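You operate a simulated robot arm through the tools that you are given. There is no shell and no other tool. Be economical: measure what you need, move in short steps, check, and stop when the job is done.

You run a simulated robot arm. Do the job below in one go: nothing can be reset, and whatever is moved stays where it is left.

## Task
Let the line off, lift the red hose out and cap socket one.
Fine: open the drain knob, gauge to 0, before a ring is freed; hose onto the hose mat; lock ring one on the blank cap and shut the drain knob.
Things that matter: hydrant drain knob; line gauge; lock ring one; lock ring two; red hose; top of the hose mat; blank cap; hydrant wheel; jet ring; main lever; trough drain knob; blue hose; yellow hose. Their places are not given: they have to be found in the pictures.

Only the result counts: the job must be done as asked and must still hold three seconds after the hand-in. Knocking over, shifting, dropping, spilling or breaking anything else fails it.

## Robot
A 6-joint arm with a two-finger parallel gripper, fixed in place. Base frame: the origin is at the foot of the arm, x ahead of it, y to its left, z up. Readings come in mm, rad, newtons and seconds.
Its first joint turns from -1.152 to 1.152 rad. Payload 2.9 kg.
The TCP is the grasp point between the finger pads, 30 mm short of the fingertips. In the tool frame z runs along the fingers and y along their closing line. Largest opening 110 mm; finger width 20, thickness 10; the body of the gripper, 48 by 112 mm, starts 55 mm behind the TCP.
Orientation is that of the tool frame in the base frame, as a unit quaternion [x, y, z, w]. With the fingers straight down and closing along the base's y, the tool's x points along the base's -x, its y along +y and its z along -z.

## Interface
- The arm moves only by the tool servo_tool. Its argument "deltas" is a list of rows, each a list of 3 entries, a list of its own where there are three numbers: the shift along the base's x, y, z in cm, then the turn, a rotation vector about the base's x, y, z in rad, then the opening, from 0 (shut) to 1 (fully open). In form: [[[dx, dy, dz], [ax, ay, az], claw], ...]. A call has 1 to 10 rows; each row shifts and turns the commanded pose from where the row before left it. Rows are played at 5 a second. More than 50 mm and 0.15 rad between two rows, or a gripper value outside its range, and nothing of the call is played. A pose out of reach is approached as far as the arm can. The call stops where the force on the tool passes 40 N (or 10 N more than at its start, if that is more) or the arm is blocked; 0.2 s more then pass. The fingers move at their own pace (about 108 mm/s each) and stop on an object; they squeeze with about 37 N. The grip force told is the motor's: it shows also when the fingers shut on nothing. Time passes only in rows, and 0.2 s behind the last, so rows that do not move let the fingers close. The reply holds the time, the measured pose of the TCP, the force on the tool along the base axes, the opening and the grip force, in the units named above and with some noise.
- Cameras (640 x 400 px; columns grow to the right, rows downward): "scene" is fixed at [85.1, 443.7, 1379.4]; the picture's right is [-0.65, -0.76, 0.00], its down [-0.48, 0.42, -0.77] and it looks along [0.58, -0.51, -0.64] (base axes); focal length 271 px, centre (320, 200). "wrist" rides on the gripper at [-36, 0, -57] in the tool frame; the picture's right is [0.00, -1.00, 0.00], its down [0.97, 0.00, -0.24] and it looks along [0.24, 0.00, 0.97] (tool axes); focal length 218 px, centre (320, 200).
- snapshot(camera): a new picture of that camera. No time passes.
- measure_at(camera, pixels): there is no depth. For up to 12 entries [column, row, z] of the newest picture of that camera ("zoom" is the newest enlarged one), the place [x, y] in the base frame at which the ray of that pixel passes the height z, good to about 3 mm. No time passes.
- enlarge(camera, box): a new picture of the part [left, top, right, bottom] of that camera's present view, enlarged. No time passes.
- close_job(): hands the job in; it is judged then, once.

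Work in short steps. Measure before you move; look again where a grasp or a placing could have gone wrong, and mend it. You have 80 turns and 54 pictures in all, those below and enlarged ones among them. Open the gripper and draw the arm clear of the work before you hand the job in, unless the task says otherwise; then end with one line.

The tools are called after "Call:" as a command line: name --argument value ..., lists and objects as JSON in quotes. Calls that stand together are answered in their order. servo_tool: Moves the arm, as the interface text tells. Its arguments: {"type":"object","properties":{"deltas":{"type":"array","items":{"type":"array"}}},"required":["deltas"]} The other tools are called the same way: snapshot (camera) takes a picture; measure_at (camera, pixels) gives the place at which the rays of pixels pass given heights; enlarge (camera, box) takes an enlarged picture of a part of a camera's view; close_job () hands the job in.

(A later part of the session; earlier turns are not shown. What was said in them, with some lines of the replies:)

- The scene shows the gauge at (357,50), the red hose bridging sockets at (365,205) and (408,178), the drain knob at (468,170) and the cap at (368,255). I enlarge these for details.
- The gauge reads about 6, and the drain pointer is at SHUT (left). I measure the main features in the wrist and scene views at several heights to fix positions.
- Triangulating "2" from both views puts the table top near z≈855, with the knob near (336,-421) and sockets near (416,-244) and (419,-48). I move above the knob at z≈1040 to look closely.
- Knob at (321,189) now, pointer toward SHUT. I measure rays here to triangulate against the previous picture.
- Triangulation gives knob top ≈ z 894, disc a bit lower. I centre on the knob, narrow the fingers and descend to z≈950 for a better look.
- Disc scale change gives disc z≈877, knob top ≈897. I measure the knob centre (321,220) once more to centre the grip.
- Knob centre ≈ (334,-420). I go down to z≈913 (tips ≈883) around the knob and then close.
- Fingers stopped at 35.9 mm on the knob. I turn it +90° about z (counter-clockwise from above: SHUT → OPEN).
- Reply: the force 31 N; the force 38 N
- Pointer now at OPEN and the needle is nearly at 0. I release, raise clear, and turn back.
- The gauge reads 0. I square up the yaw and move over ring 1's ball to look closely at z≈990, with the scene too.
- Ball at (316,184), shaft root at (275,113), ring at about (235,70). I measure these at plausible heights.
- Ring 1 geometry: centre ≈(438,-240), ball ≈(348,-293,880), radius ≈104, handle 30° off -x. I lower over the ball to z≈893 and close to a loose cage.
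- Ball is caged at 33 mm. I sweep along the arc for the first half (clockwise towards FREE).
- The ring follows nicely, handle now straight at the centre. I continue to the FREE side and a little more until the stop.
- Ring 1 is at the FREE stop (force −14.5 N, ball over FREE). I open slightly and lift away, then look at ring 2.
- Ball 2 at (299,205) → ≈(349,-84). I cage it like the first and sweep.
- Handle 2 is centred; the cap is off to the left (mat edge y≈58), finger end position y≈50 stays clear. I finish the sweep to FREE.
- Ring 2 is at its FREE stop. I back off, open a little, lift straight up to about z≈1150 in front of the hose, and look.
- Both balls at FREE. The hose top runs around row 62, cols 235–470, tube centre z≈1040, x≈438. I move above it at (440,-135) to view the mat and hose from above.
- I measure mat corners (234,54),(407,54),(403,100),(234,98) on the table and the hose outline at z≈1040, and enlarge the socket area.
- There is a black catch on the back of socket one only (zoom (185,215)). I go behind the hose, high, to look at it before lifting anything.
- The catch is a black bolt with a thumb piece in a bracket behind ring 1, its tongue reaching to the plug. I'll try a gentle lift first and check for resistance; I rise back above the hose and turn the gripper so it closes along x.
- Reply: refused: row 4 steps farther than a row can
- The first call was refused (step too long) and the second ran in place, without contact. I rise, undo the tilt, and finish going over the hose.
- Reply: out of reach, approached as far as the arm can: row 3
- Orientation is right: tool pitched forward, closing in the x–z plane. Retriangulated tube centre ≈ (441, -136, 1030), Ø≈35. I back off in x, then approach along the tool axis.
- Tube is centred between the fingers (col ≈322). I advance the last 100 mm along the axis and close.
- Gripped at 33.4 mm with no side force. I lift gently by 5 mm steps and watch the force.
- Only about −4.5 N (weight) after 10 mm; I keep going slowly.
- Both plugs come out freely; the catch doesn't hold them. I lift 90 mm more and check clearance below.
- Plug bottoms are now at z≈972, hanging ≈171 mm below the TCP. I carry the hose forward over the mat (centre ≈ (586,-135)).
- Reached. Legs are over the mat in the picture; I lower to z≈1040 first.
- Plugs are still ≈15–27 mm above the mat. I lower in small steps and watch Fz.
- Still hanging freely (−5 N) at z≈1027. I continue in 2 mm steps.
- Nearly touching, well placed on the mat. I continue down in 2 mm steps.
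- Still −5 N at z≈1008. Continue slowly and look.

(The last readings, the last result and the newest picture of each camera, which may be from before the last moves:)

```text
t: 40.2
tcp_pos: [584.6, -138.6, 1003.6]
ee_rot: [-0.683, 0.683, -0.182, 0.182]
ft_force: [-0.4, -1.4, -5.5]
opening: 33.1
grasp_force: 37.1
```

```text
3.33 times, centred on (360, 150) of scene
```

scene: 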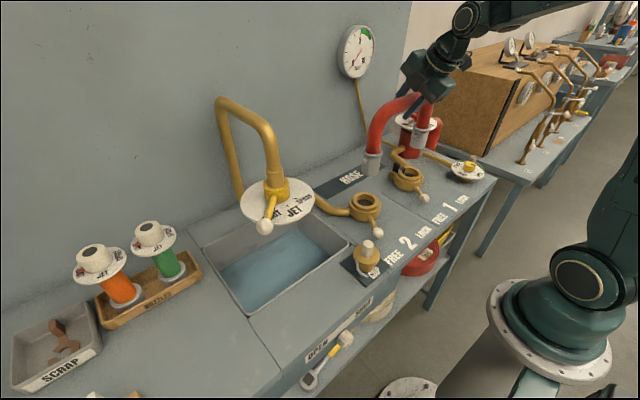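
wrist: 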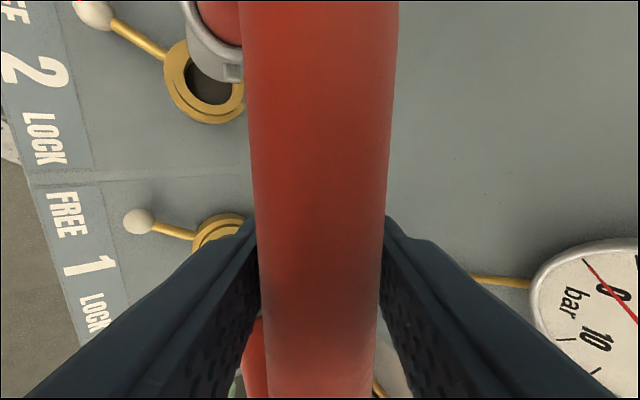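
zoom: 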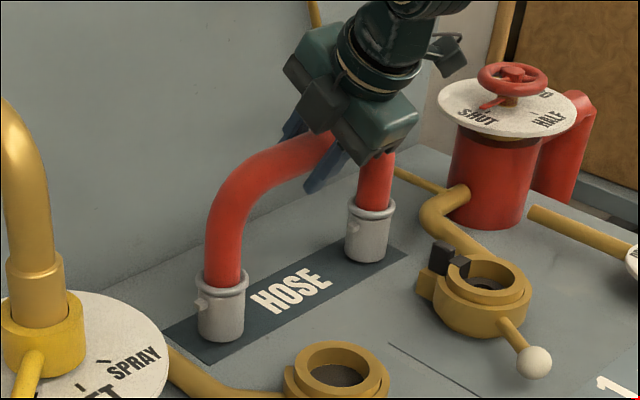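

Plug feet look within a few mm of the mat and inside its edges. I nudge +4 mm in x and keep going down.

Call:
servo_tool --deltas '[[[0.4, 0, -0.15], [0, 0, 0], 0.2], [[0, 0, -0.15], [0, 0, 0], 0.2], [[0, 0, 0], [0, 0, 0], 0.2]]'

Call:
servo_tool --deltas '[[[0, 0, -0.15], [0, 0, 0], 0.2], [[0, 0, -0.15], [0, 0, 0], 0.2], [[0, 0, 0], [0, 0, 0], 0.2]]'

```text
t: 41.0
tcp_pos: [590.6, -137.4, 1002.6]
ee_rot: [-0.683, 0.684, -0.182, 0.182]
ft_force: [0.1, 0.8, -4.8]
opening: 33.6
grasp_force: 36.9
```

```text
t: 41.8
tcp_pos: [589.4, -137.2, 999.9]
ee_rot: [-0.683, 0.684, -0.182, 0.182]
ft_force: [0.7, -0.4, -5.0]
opening: 33.2
grasp_force: 37.0
```

Call:
servo_tool --deltas '[[[0, 0, -0.15], [0, 0, 0], 0.2], [[0, 0, -0.15], [0, 0, 0], 0.2], [[0, 0, 0], [0, 0, 0], 0.2]]'

Call:
servo_tool --deltas '[[[0, 0, -0.15], [0, 0, 0], 0.2], [[0, 0, -0.15], [0, 0, 0], 0.2], [[0, 0, 0], [0, 0, 0], 0.2]]'

```text
t: 42.6
tcp_pos: [589.7, -138.6, 999.6]
ee_rot: [-0.683, 0.683, -0.183, 0.183]
ft_force: [-3.6, 3.7, 11.6]
opening: 33.4
grasp_force: 36.6
```

```text
t: 43.4
tcp_pos: [591.9, -137.8, 999.5]
ee_rot: [0.682, -0.682, 0.187, -0.185]
ft_force: [-2.2, 2.7, 31.1]
opening: 33.4
grasp_force: 36.9
```

Contact made (pressing 31 N). I relieve the excess by 5 mm and check.

Call:
servo_tool --deltas '[[[0, 0, 0.3], [0, 0, 0], 0.2], [[0, 0, 0.1], [0, 0, 0], 0.2], [[0, 0, 0], [0, 0, 0], 0.2]]'

Call:
enlarge --camera "scene" --box '[310, 90, 410, 210]'

```text
t: 44.2
tcp_pos: [590.0, -138.1, 999.1]
ee_rot: [0.684, -0.683, 0.181, -0.181]
ft_force: [7.8, -0.4, 10.8]
opening: 33.2
grasp_force: 36.8
```

```text
3.33 times, centred on (360, 150) of scene
```

zoom: 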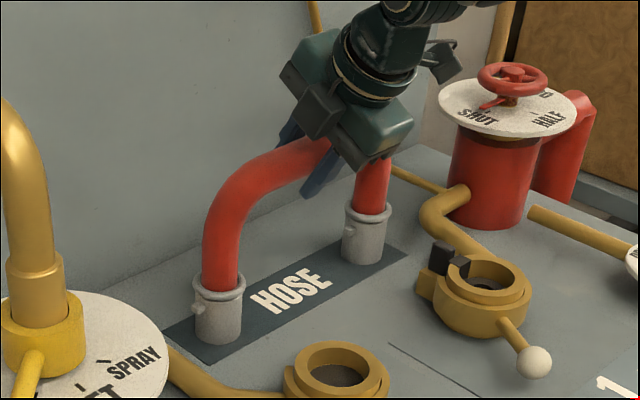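

Hose stands on the mat. I ease another 2 mm and open, then withdraw back along the tool axis.

Call:
servo_tool --deltas '[[[-0.1, 0, 0.15], [0, 0, 0], 0.2], [[0, 0, 0], [0, 0, 0], 0.2]]'

Call:
servo_tool --deltas '[[[0, 0, 0], [0, 0, 0], 0.38], [[0, 0, 0], [0, 0, 0], 0.45], [[0, 0, 0], [0, 0, 0], 0.65], [[0, 0, 0], [0, 0, 0], 0.65], [[-1.1, 0, 2], [0, 0, 0], 0.65], [[-1.1, 0, 2], [0, 0, 0], 0.65]]'

Call:
snapshot --camera "wrist"

```text
t: 44.8
tcp_pos: [588.2, -138.0, 998.9]
ee_rot: [-0.684, 0.684, -0.181, 0.18]
ft_force: [2.2, -0.5, 4.7]
opening: 33.3
grasp_force: 37.0
```

```text
t: 46.2
tcp_pos: [566.5, -138.2, 1039.6]
ee_rot: [-0.683, 0.684, -0.181, 0.181]
ft_force: [-0.3, -0.6, 0.0]
opening: 71.4
grasp_force: 0.0
```

```text
13 pictures are left
```

wrist: 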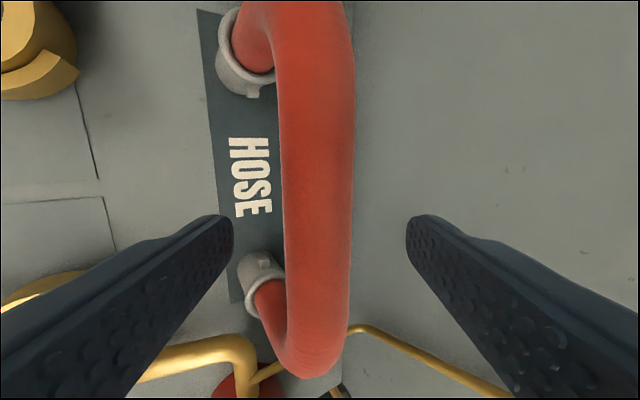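

The hose stands upright on the mat. I withdraw, untilt, and go over to the cap near (310,105), keeping x<400 to stay clear of the jet disc.

Call:
servo_tool --deltas '[[[-2.2, 0, 3.9], [0, 0, 0], 0.65], [[-2.2, 0, 3.9], [0, 0, 0], 0.65], [[-2.2, 0, 3.9], [0, 0, 0], 0.65], [[-4.6, 0, 0], [0, 0.13, 0], 0.65], [[-4.6, 0, 0], [0, 0.13, 0], 0.65], [[-4.6, 0, 0], [0, 0.13, 0], 0.65], [[-4.6, 0, 0], [0, 0.13, 0], 0.65]]'

Call:
servo_tool --deltas '[[[0, 4, 0], [0, 0, -0.145], 0.65], [[0, 4, 0], [0, 0, -0.145], 0.65], [[0, 4, 0], [0, 0, -0.145], 0.65], [[0, 4, 0], [0, 0, -0.145], 0.65], [[0, 4, 0], [0, 0, -0.145], 0.65], [[0, 3.5, 0], [0, 0, -0.145], 0.65], [[0, 0, -3], [0, 0, -0.145], 0.65], [[0, 0, -3], [0, 0, -0.145], 0.65], [[0, 0, -2], [0, 0, -0.145], 0.65], [[0, 0, 0], [0, 0, -0.145], 0.65]]'

Call:
servo_tool --deltas '[[[0, 0, 0], [0, 0, -0.12], 0.65], [[0, 0, 0], [0, 0, 0], 0.65]]'

Call:
snapshot --camera "wrist"

```text
t: 47.8
tcp_pos: [317.0, -138.5, 1154.0]
ee_rot: [0.707, -0.707, 0.0, 0.001]
ft_force: [0.0, 0.7, 1.1]
opening: 71.6
grasp_force: 0.1
```

```text
t: 50.0
tcp_pos: [317.1, 95.2, 1077.5]
ee_rot: [-0.059, 0.998, 0.001, 0.0]
ft_force: [0.0, 0.5, -0.1]
opening: 71.2
grasp_force: 0.0
```

```text
t: 50.6
tcp_pos: [317.1, 96.2, 1076.6]
ee_rot: [0.002, 1.0, 0.001, 0.0]
ft_force: [-1.0, 0.7, -0.1]
opening: 71.4
grasp_force: 0.1
```

```text
12 pictures are left
```

wrist: 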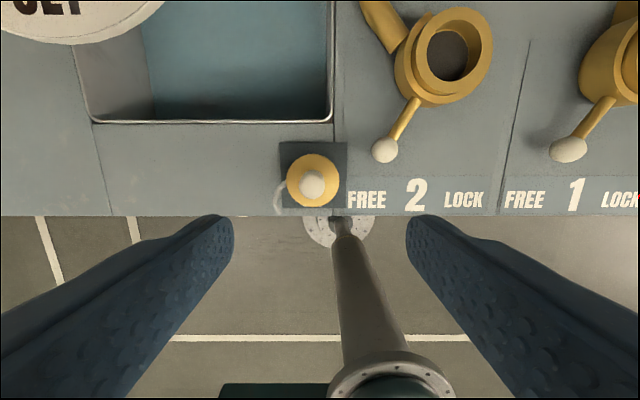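

The cap's white knob is at (312,185), yellow body centre (313,180). I measure these.

Call:
measure_at --camera "wrist" --pixels '[[312, 185, 940], [312, 185, 920], [313, 180, 890], [287, 180, 890], [340, 180, 890], [279, 142, 857], [347, 209, 857], [300, 185, 930], [325, 185, 930], [448, 50, 890], [448, 50, 900]]'

Call:
enlarge --camera "wrist" --box '[260, 130, 360, 220]'

Call:
enlarge --camera "scene" --box '[330, 160, 450, 290]'

```text
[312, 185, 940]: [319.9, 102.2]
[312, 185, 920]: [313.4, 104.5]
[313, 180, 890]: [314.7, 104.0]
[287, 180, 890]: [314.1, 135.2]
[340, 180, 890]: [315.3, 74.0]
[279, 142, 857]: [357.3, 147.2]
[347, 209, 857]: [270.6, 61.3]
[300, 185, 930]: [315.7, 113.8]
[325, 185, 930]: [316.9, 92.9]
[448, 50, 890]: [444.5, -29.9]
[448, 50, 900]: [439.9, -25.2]
```

```text
4.44 times, centred on (310, 175) of wrist
```

zoom: 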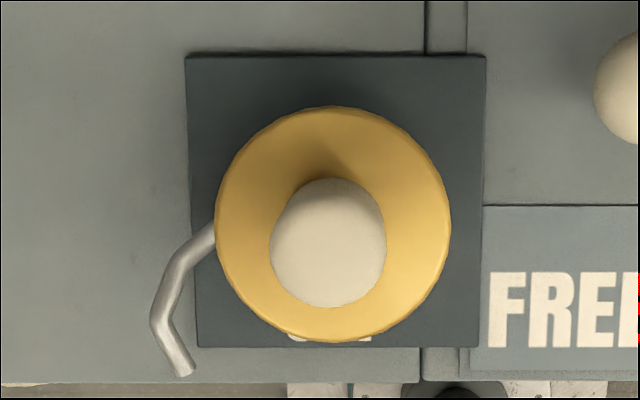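

```text
3.08 times, centred on (390, 225) of scene
```

zoom: 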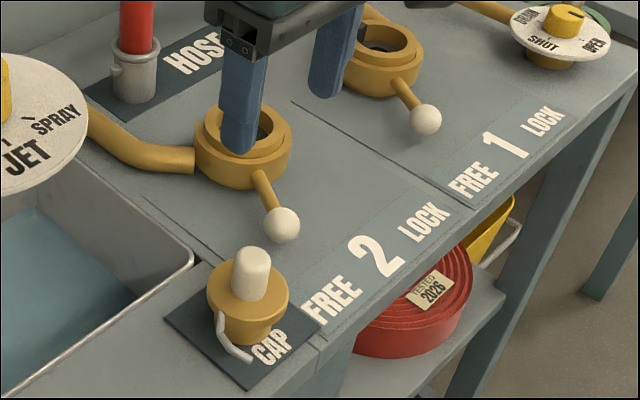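

The cap's side arm lies level with the flange (z≈888, pointing +y/−x), so I keep its yaw when carrying. Before picking it, I check socket one and its catch from close above, since the cap flange is wider than the hose plug.

Call:
servo_tool --deltas '[[[1, -4.8, 0], [0, 0, 0], 0.65], [[1, -4.8, 0], [0, 0, 0], 0.65], [[1, -4.8, 0], [0, 0, 0], 0.65], [[1, -4.8, 0], [0, 0, 0], 0.65], [[1, -4.8, 0], [0, 0, 0], 0.65], [[1, -4.8, 0], [0, 0, 0], 0.65], [[1, -4.8, 0], [0, 0, 0], 0.65], [[2, 0, -4], [0, 0, 0], 0.65], [[2, 0, -3], [0, 0, 0], 0.65]]'

Call:
snapshot --camera "wrist"

```text
t: 52.6
tcp_pos: [426.8, -241.5, 1003.7]
ee_rot: [0.001, 1.0, 0.001, 0.0]
ft_force: [0.0, 0.7, -0.1]
opening: 71.5
grasp_force: 0.1
```

```text
9 pictures are left
```

wrist: 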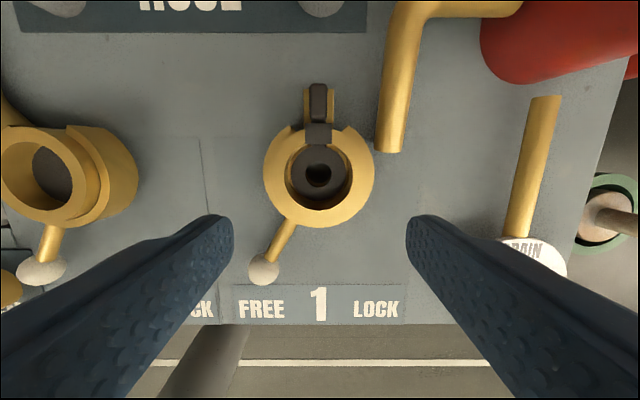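

Call:
enlarge --camera "wrist" --box '[240, 70, 400, 250]'

Call:
measure_at --camera "wrist" --pixels '[[318, 172, 905], [318, 172, 890], [264, 178, 905], [374, 172, 905], [286, 178, 905], [352, 176, 905], [319, 145, 905], [319, 122, 910], [318, 90, 925], [319, 208, 905]]'

```text
2.22 times, centred on (320, 160) of wrist
```

zoom: 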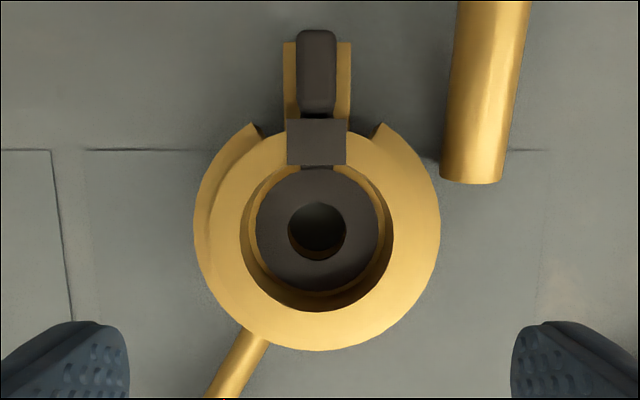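

```text
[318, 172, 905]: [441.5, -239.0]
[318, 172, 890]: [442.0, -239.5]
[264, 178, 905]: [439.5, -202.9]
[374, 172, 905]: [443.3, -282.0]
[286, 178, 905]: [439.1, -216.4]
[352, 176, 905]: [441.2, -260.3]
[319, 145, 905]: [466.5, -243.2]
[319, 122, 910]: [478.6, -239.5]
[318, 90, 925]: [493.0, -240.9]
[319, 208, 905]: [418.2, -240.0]
```

Socket 1 axis ≈ (441,-240), bore radius ≈22, ring at FREE. The cap axis is ≈(315,104), knob top z≈932, flange z≈890. I return and lower over the knob to z≈930, stopping before closing.

Call:
servo_tool --deltas '[[[-1.4, 4.32, 0], [0, 0, 0], 0.6], [[-1.4, 4.32, 0], [0, 0, 0], 0.6], [[-1.4, 4.32, 0], [0, 0, 0], 0.6], [[-1.4, 4.32, 0], [0, 0, 0], 0.6], [[-1.4, 4.32, 0], [0, 0, 0], 0.6], [[-1.4, 4.32, 0], [0, 0, 0], 0.6], [[-1.4, 4.32, 0], [0, 0, 0], 0.6], [[-1.4, 4.32, 0], [0, 0, 0], 0.6]]'

Call:
servo_tool --deltas '[[[0, 0, -2.5], [0, 0, 0], 0.6], [[0, 0, 0], [0, 0, 0], 0.6]]'

Call:
snapshot --camera "wrist"

Call:
measure_at --camera "wrist" --pixels '[[320, 200, 932]]'

```text
t: 54.4
tcp_pos: [315.1, 107.6, 1007.0]
ee_rot: [0.0, 1.0, 0.001, 0.001]
ft_force: [-0.5, -0.8, -0.2]
opening: 66.1
grasp_force: 0.1
```

```text
t: 55.0
tcp_pos: [314.7, 107.7, 982.6]
ee_rot: [0.0, 1.0, -0.001, 0.0]
ft_force: [-0.1, 1.0, 0.2]
opening: 65.8
grasp_force: 0.2
```

```text
7 pictures are left
```

wrist: 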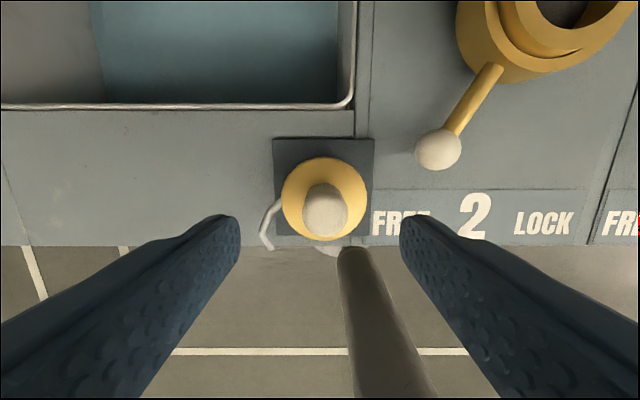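

```text
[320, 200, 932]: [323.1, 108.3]
```

Knob at (325,215) → axis ≈ (315.5,105). I lower to z≈929 and close on the knob.

Call:
servo_tool --deltas '[[[0.05, -0.25, -2.7], [0, 0, 0], 0.6], [[0, 0, -2.6], [0, 0, 0], 0.6], [[0, 0, 0], [0, 0, 0], 0.1], [[0, 0, 0], [0, 0, 0], 0.1], [[0, 0, 0], [0, 0, 0], 0.1]]'

Call:
servo_tool --deltas '[[[0, 0, 0.5], [0, 0, 0], 0.1], [[0, 0, 1.5], [0, 0, 0], 0.1], [[0, 0, 4], [0, 0, 0], 0.1], [[0, 0, 4], [0, 0, 0], 0.1]]'

Call:
enlarge --camera "scene" --box '[330, 180, 430, 280]'

```text
t: 56.2
tcp_pos: [317.6, 104.3, 927.6]
ee_rot: [0.0, 1.0, 0.0, 0.001]
ft_force: [0.5, -0.2, -0.1]
opening: 24.9
grasp_force: 37.3
```

```text
t: 57.2
tcp_pos: [315.4, 103.5, 1027.3]
ee_rot: [0.0, 1.0, 0.0, -0.001]
ft_force: [0.0, 0.2, -2.3]
opening: 25.2
grasp_force: 37.2
```

```text
4.00 times, centred on (380, 230) of scene
```

zoom: 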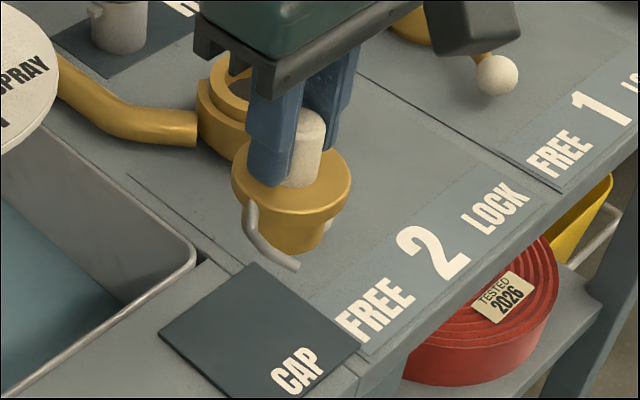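

Cap held (25 mm, 2.3 N). I carry it straight to above socket one at (440.5,-239.5), keeping the yaw.

Call:
servo_tool --deltas '[[[1.55, -4.3, 0], [0, 0, 0], 0.1], [[1.55, -4.3, 0], [0, 0, 0], 0.1], [[1.55, -4.3, 0], [0, 0, 0], 0.1], [[1.55, -4.3, 0], [0, 0, 0], 0.1], [[1.55, -4.3, 0], [0, 0, 0], 0.1], [[1.55, -4.3, 0], [0, 0, 0], 0.1], [[1.55, -4.3, 0], [0, 0, 0], 0.1], [[1.55, -4.3, 0], [0, 0, 0], 0.1], [[0, 0, 0], [0, 0, 0], 0.1]]'

```text
t: 59.2
tcp_pos: [439.8, -238.1, 1025.9]
ee_rot: [0.0, 1.0, 0.0, 0.001]
ft_force: [0.3, 1.4, -2.6]
opening: 25.1
grasp_force: 37.0
```

Position (439.8,-238.1). I shift 1 mm and descend to z≈990 (cap bottom ≈ 920), then look.

Call:
servo_tool --deltas '[[[0.05, -0.15, -2], [0, 0, 0], 0.1], [[0, 0, -1.6], [0, 0, 0], 0.1], [[0, 0, 0], [0, 0, 0], 0.1]]'

Call:
enlarge --camera "scene" --box '[370, 130, 450, 210]'

```text
t: 60.0
tcp_pos: [440.0, -240.5, 990.3]
ee_rot: [-0.001, 1.0, -0.001, 0.0]
ft_force: [0.3, 1.1, -1.8]
opening: 25.1
grasp_force: 36.6
```

```text
5.00 times, centred on (410, 170) of scene
```

zoom: 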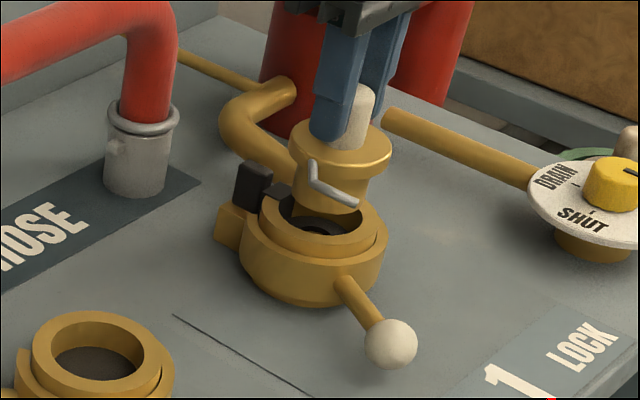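

The cap is lined up over the bore. I descend in 5 mm steps watching force.

Call:
servo_tool --deltas '[[[0, 0, -0.5], [0, 0, 0], 0.1], [[0, 0, -0.5], [0, 0, 0], 0.1], [[0, 0, -0.5], [0, 0, 0], 0.1], [[0, 0, 0], [0, 0, 0], 0.1]]'

Call:
servo_tool --deltas '[[[0, 0, -0.4], [0, 0, 0], 0.1], [[0, 0, -0.4], [0, 0, 0], 0.1], [[0, 0, 0], [0, 0, 0], 0.1]]'

```text
t: 61.0
tcp_pos: [439.4, -242.0, 977.0]
ee_rot: [0.0, 1.0, 0.0, 0.0]
ft_force: [0.0, -0.5, -2.8]
opening: 25.0
grasp_force: 37.0
```

```text
t: 61.8
tcp_pos: [440.6, -241.3, 969.2]
ee_rot: [0.0, 1.0, 0.001, 0.0]
ft_force: [-0.3, 0.1, -2.0]
opening: 24.8
grasp_force: 37.3
```

Entering freely at z≈969; continue in 3 mm steps toward the expected seat ≈957.

Call:
servo_tool --deltas '[[[0, 0, -0.3], [0, 0, 0], 0.1], [[0, 0, -0.3], [0, 0, 0], 0.1], [[0, 0, 0], [0, 0, 0], 0.1]]'

Call:
servo_tool --deltas '[[[0, 0, -0.25], [0, 0, 0], 0.1], [[0, 0, -0.25], [0, 0, 0], 0.1], [[0, 0, 0], [0, 0, 0], 0.1]]'

```text
t: 62.6
tcp_pos: [439.1, -240.7, 963.8]
ee_rot: [0.0, 1.0, -0.001, 0.0]
ft_force: [1.1, 0.7, -2.5]
opening: 24.8
grasp_force: 37.0
```

```text
t: 63.4
tcp_pos: [438.8, -240.4, 960.3]
ee_rot: [0.0, 1.0, -0.002, 0.003]
ft_force: [-5.3, 4.2, 26.4]
opening: 24.8
grasp_force: 37.0
```

Contact at z≈960, near the expected 958. I ease the push and look.

Call:
servo_tool --deltas '[[[0, 0, 0.1], [0, 0, 0], 0.1], [[0, 0, 0], [0, 0, 0], 0.1]]'

Call:
enlarge --camera "scene" --box '[370, 130, 450, 210]'

```text
t: 64.0
tcp_pos: [439.2, -242.6, 960.1]
ee_rot: [0.0, 1.0, -0.002, 0.002]
ft_force: [0.9, 2.3, 24.5]
opening: 24.4
grasp_force: 36.5
```

```text
5.00 times, centred on (410, 170) of scene
```

zoom: 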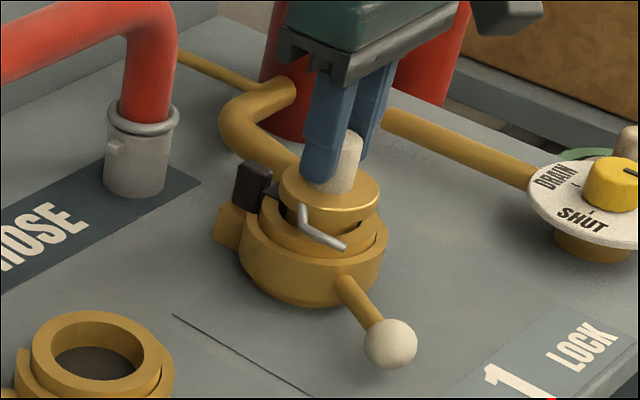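

Cap height matches the seat depth seen with the hose (≈+32 mm over its mat height). I relieve the push, release, and rise.

Call:
servo_tool --deltas '[[[0, 0, 0.2], [0, 0, 0], 0.1], [[0, 0, 0], [0, 0, 0], 0.3], [[0, 0, 0], [0, 0, 0], 0.5], [[0, 0, 0], [0, 0, 0], 0.5], [[0, 0, 3], [0, 0, 0], 0.5], [[0, 0, 4], [0, 0, 0], 0.5]]'

Call:
enlarge --camera "wrist" --box '[200, 60, 440, 330]'

```text
t: 65.4
tcp_pos: [439.5, -242.9, 1032.0]
ee_rot: [0.0, 1.0, 0.0, 0.001]
ft_force: [0.5, 0.7, 0.8]
opening: 55.0
grasp_force: 0.0
```

```text
1.48 times, centred on (320, 195) of wrist
```

zoom: 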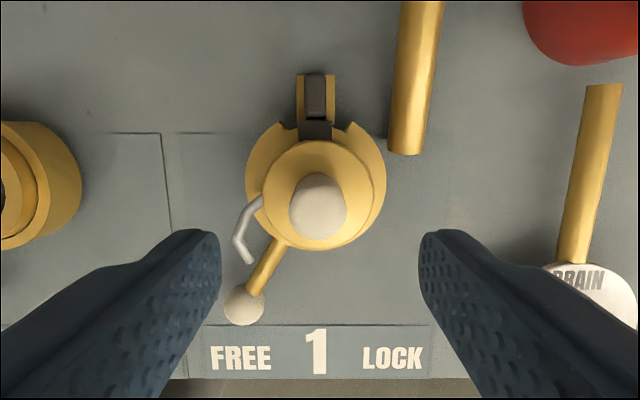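

Cap sits centred in socket one. I go to ring 1's ball at FREE (≈(348,-188)), lower and cage it.

Call:
servo_tool --deltas '[[[-3.05, 1.85, 0], [0, 0, 0], 0.6], [[-3.05, 1.85, 0], [0, 0, 0], 0.6], [[-3.05, 1.85, 0], [0, 0, 0], 0.6], [[0, 0, -4.6], [0, 0, 0], 0.6], [[0, 0, -4.6], [0, 0, 0], 0.6], [[0, 0, -4.6], [0, 0, 0], 0.6], [[0, 0, 0], [0, 0, 0], 0.28], [[0, 0, 0], [0, 0, 0], 0.28]]'

```text
t: 67.2
tcp_pos: [348.4, -184.7, 894.1]
ee_rot: [0.0, 1.0, 0.001, 0.0]
ft_force: [0.7, -5.2, -1.6]
opening: 33.3
grasp_force: 2.7
```

Ball is caged (33 mm, light contact). I sweep the first half towards LOCK.

Call:
servo_tool --deltas '[[[-0.5, -1.1, 0], [0, 0, 0], 0.28], [[-0.39, -1.1, 0], [0, 0, 0], 0.28], [[-0.28, -1.1, 0], [0, 0, 0], 0.28], [[-0.17, -1.1, 0], [0, 0, 0], 0.28], [[-0.06, -1.1, 0], [0, 0, 0], 0.28]]'

Call:
servo_tool --deltas '[[[0.06, -1.09, 0], [0, 0, 0], 0.28], [[0.17, -1.07, 0], [0, 0, 0], 0.28], [[0.28, -1.05, 0], [0, 0, 0], 0.28], [[0.39, -1.02, 0], [0, 0, 0], 0.28], [[0.5, -0.97, 0], [0, 0, 0], 0.28], [[0.3, -0.5, 0], [0, 0, 0], 0.28], [[0.12, -0.24, 0], [0, 0, 0], 0.28]]'

Call:
snapshot --camera "wrist"

```text
t: 68.4
tcp_pos: [334.5, -239.9, 891.2]
ee_rot: [0.001, 1.0, 0.0, 0.0]
ft_force: [-1.7, 1.8, -0.1]
opening: 31.8
grasp_force: 0.7
```

```text
t: 70.0
tcp_pos: [350.7, -297.1, 893.4]
ee_rot: [-0.001, 1.0, 0.003, -0.002]
ft_force: [-4.8, 17.4, -3.0]
opening: 39.0
grasp_force: 8.4
```

```text
2 pictures are left
```

wrist: 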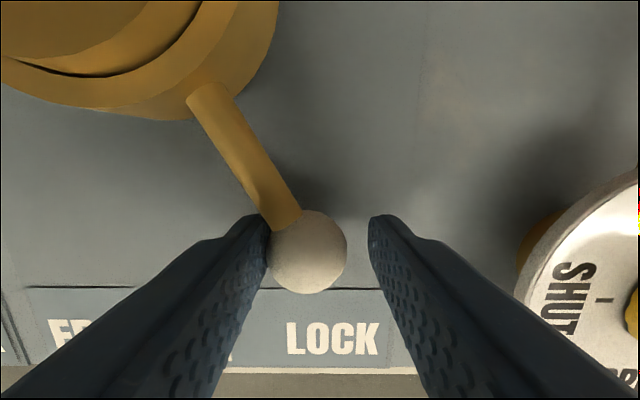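

Ring 1 is at its LOCK stop (+17 N, ball over LOCK). I back off, lift, and go above the drain knob, yawing +90° for the reverse turn.

Call:
servo_tool --deltas '[[[-0.2, 0.4, 0], [0, 0, 0], 0.45], [[0, 0, 4.8], [0, 0, 0], 0.6], [[0, 0, 4.8], [0, 0, 0], 0.6], [[0, 0, 4.8], [0, 0, 0], 0.6], [[-0.5, -4.2, 0], [0, 0, 0.145], 0.6], [[-0.5, -4.2, 0], [0, 0, 0.145], 0.6], [[-0.4, -4.1, 0], [0, 0, 0.145], 0.6], [[0, 0, 0], [0, 0, 0.145], 0.6], [[0, 0, 0], [0, 0, 0.145], 0.6], [[0, 0, 0], [0, 0, 0.145], 0.6]]'

Call:
servo_tool --deltas '[[[0, 0, 0], [0, 0, 0.145], 0.6], [[0, 0, 0], [0, 0, 0.145], 0.6], [[0, 0, 0], [0, 0, 0.145], 0.6], [[0, 0, 0], [0, 0, 0.145], 0.6], [[0, 0, 0], [0, 0, 0.12], 0.6], [[0, 0, 0], [0, 0, 0], 0.6]]'

```text
t: 72.2
tcp_pos: [337.9, -421.7, 1036.5]
ee_rot: [-0.422, 0.906, 0.0, 0.0]
ft_force: [-0.2, -0.6, -0.2]
opening: 66.2
grasp_force: 0.0
```

```text
t: 73.6
tcp_pos: [336.3, -420.7, 1037.5]
ee_rot: [0.708, -0.707, 0.001, 0.0]
ft_force: [0.0, -0.6, -0.6]
opening: 66.0
grasp_force: 0.1
```

I centre to (334,-420), lower to z≈912.5 and close on the knob.

Call:
servo_tool --deltas '[[[-0.25, 0.1, -4.2], [0, 0, 0], 0.6], [[0, 0, -4.2], [0, 0, 0], 0.6], [[0, 0, -4.1], [0, 0, 0], 0.6], [[0, 0, 0], [0, 0, 0], 0.2], [[0, 0, 0], [0, 0, 0], 0.2], [[0, 0, 0], [0, 0, 0], 0.2]]'

```text
t: 75.0
tcp_pos: [335.3, -419.5, 912.0]
ee_rot: [0.708, -0.706, 0.001, -0.001]
ft_force: [18.4, 1.6, -8.5]
opening: 35.7
grasp_force: 45.1
```

Gripped at 35.7 mm with an 18 N x-offset; I relax 1 mm in +x and turn −90°.

Call:
servo_tool --deltas '[[[0.1, 0, 0.1], [0, 0, 0], 0.2], [[0, 0, 0], [0, 0, -0.145], 0.2], [[0, 0, 0], [0, 0, -0.145], 0.2], [[0, 0, 0], [0, 0, -0.145], 0.2], [[0, 0, 0], [0, 0, -0.145], 0.2], [[0, 0, 0], [0, 0, -0.145], 0.2], [[0, 0, 0], [0, 0, -0.145], 0.2], [[0, 0, 0], [0, 0, -0.145], 0.2], [[0, 0, 0], [0, 0, -0.145], 0.2], [[0, 0, 0], [0, 0, -0.145], 0.2]]'

Call:
servo_tool --deltas '[[[0, 0, 0], [0, 0, -0.145], 0.2], [[0, 0, 0], [0, 0, -0.12], 0.2], [[0, 0, 0], [0, 0, 0], 0.2]]'

```text
t: 77.2
tcp_pos: [335.1, -419.0, 912.5]
ee_rot: [-0.13, 0.992, 0.001, -0.001]
ft_force: [1.5, -3.3, -13.0]
opening: 35.7
grasp_force: 44.3
```

```text
t: 78.0
tcp_pos: [333.8, -419.6, 912.1]
ee_rot: [0.001, 1.0, 0.0, -0.001]
ft_force: [0.6, -4.0, -12.3]
opening: 35.2
grasp_force: 45.1
```

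Turned fully back. I release, lift clear to z≈1090 and check.

Call:
servo_tool --deltas '[[[0, 0, 0], [0, 0, 0], 0.6], [[0, 0, 0], [0, 0, 0], 0.6], [[0, 0, 4.5], [0, 0, 0], 0.6], [[0, 0, 4.5], [0, 0, 0], 0.6], [[0, 1, 4.5], [0, 0, 0], 1], [[-1, 4.5, 1.5], [0, 0, 0], 1], [[-1, 4.5, 1.5], [0, 0, 0], 1]]'

Call:
snapshot --camera "wrist"

```text
t: 79.6
tcp_pos: [312.9, -320.0, 1080.9]
ee_rot: [0.0, 1.0, 0.0, 0.0]
ft_force: [-0.1, -0.5, -0.3]
opening: 110.0
grasp_force: 0.0
```

```text
1 pictures are left
```

wrist: 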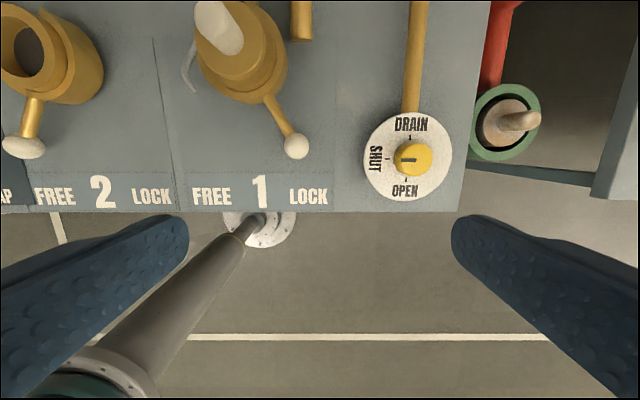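

The knob points to SHUT, ring one is at LOCK and the cap is in place. I use the last picture to check the whole scene, gauge and hose.

Call:
enlarge --camera "scene" --box '[310, 20, 500, 220]'

```text
2.00 times, centred on (405, 120) of scene
```

zoom: 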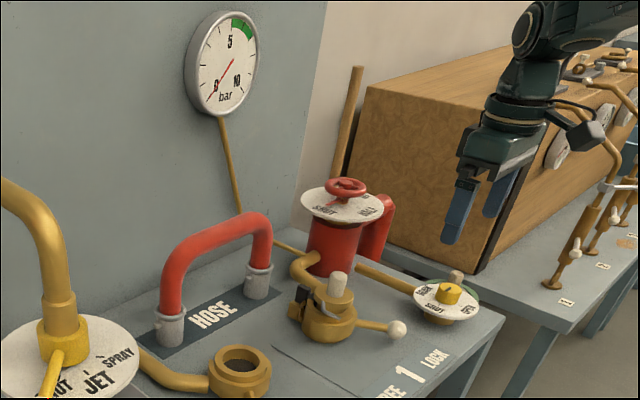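

The hose stands on its mat, the cap is in socket one with the ring locked, the knob is shut, the gauge is near 0 and the arm is clear. I hand in.

Call:
close_job

```text
The job is handed in.
```

The job is handed in; the reply gave no verdict. The last pictures show the line let off with the gauge at about 0. The red hose stands on its mat, the blank cap is in socket one with ring one at LOCK, and the drain knob is at SHUT; ring two is left at FREE.
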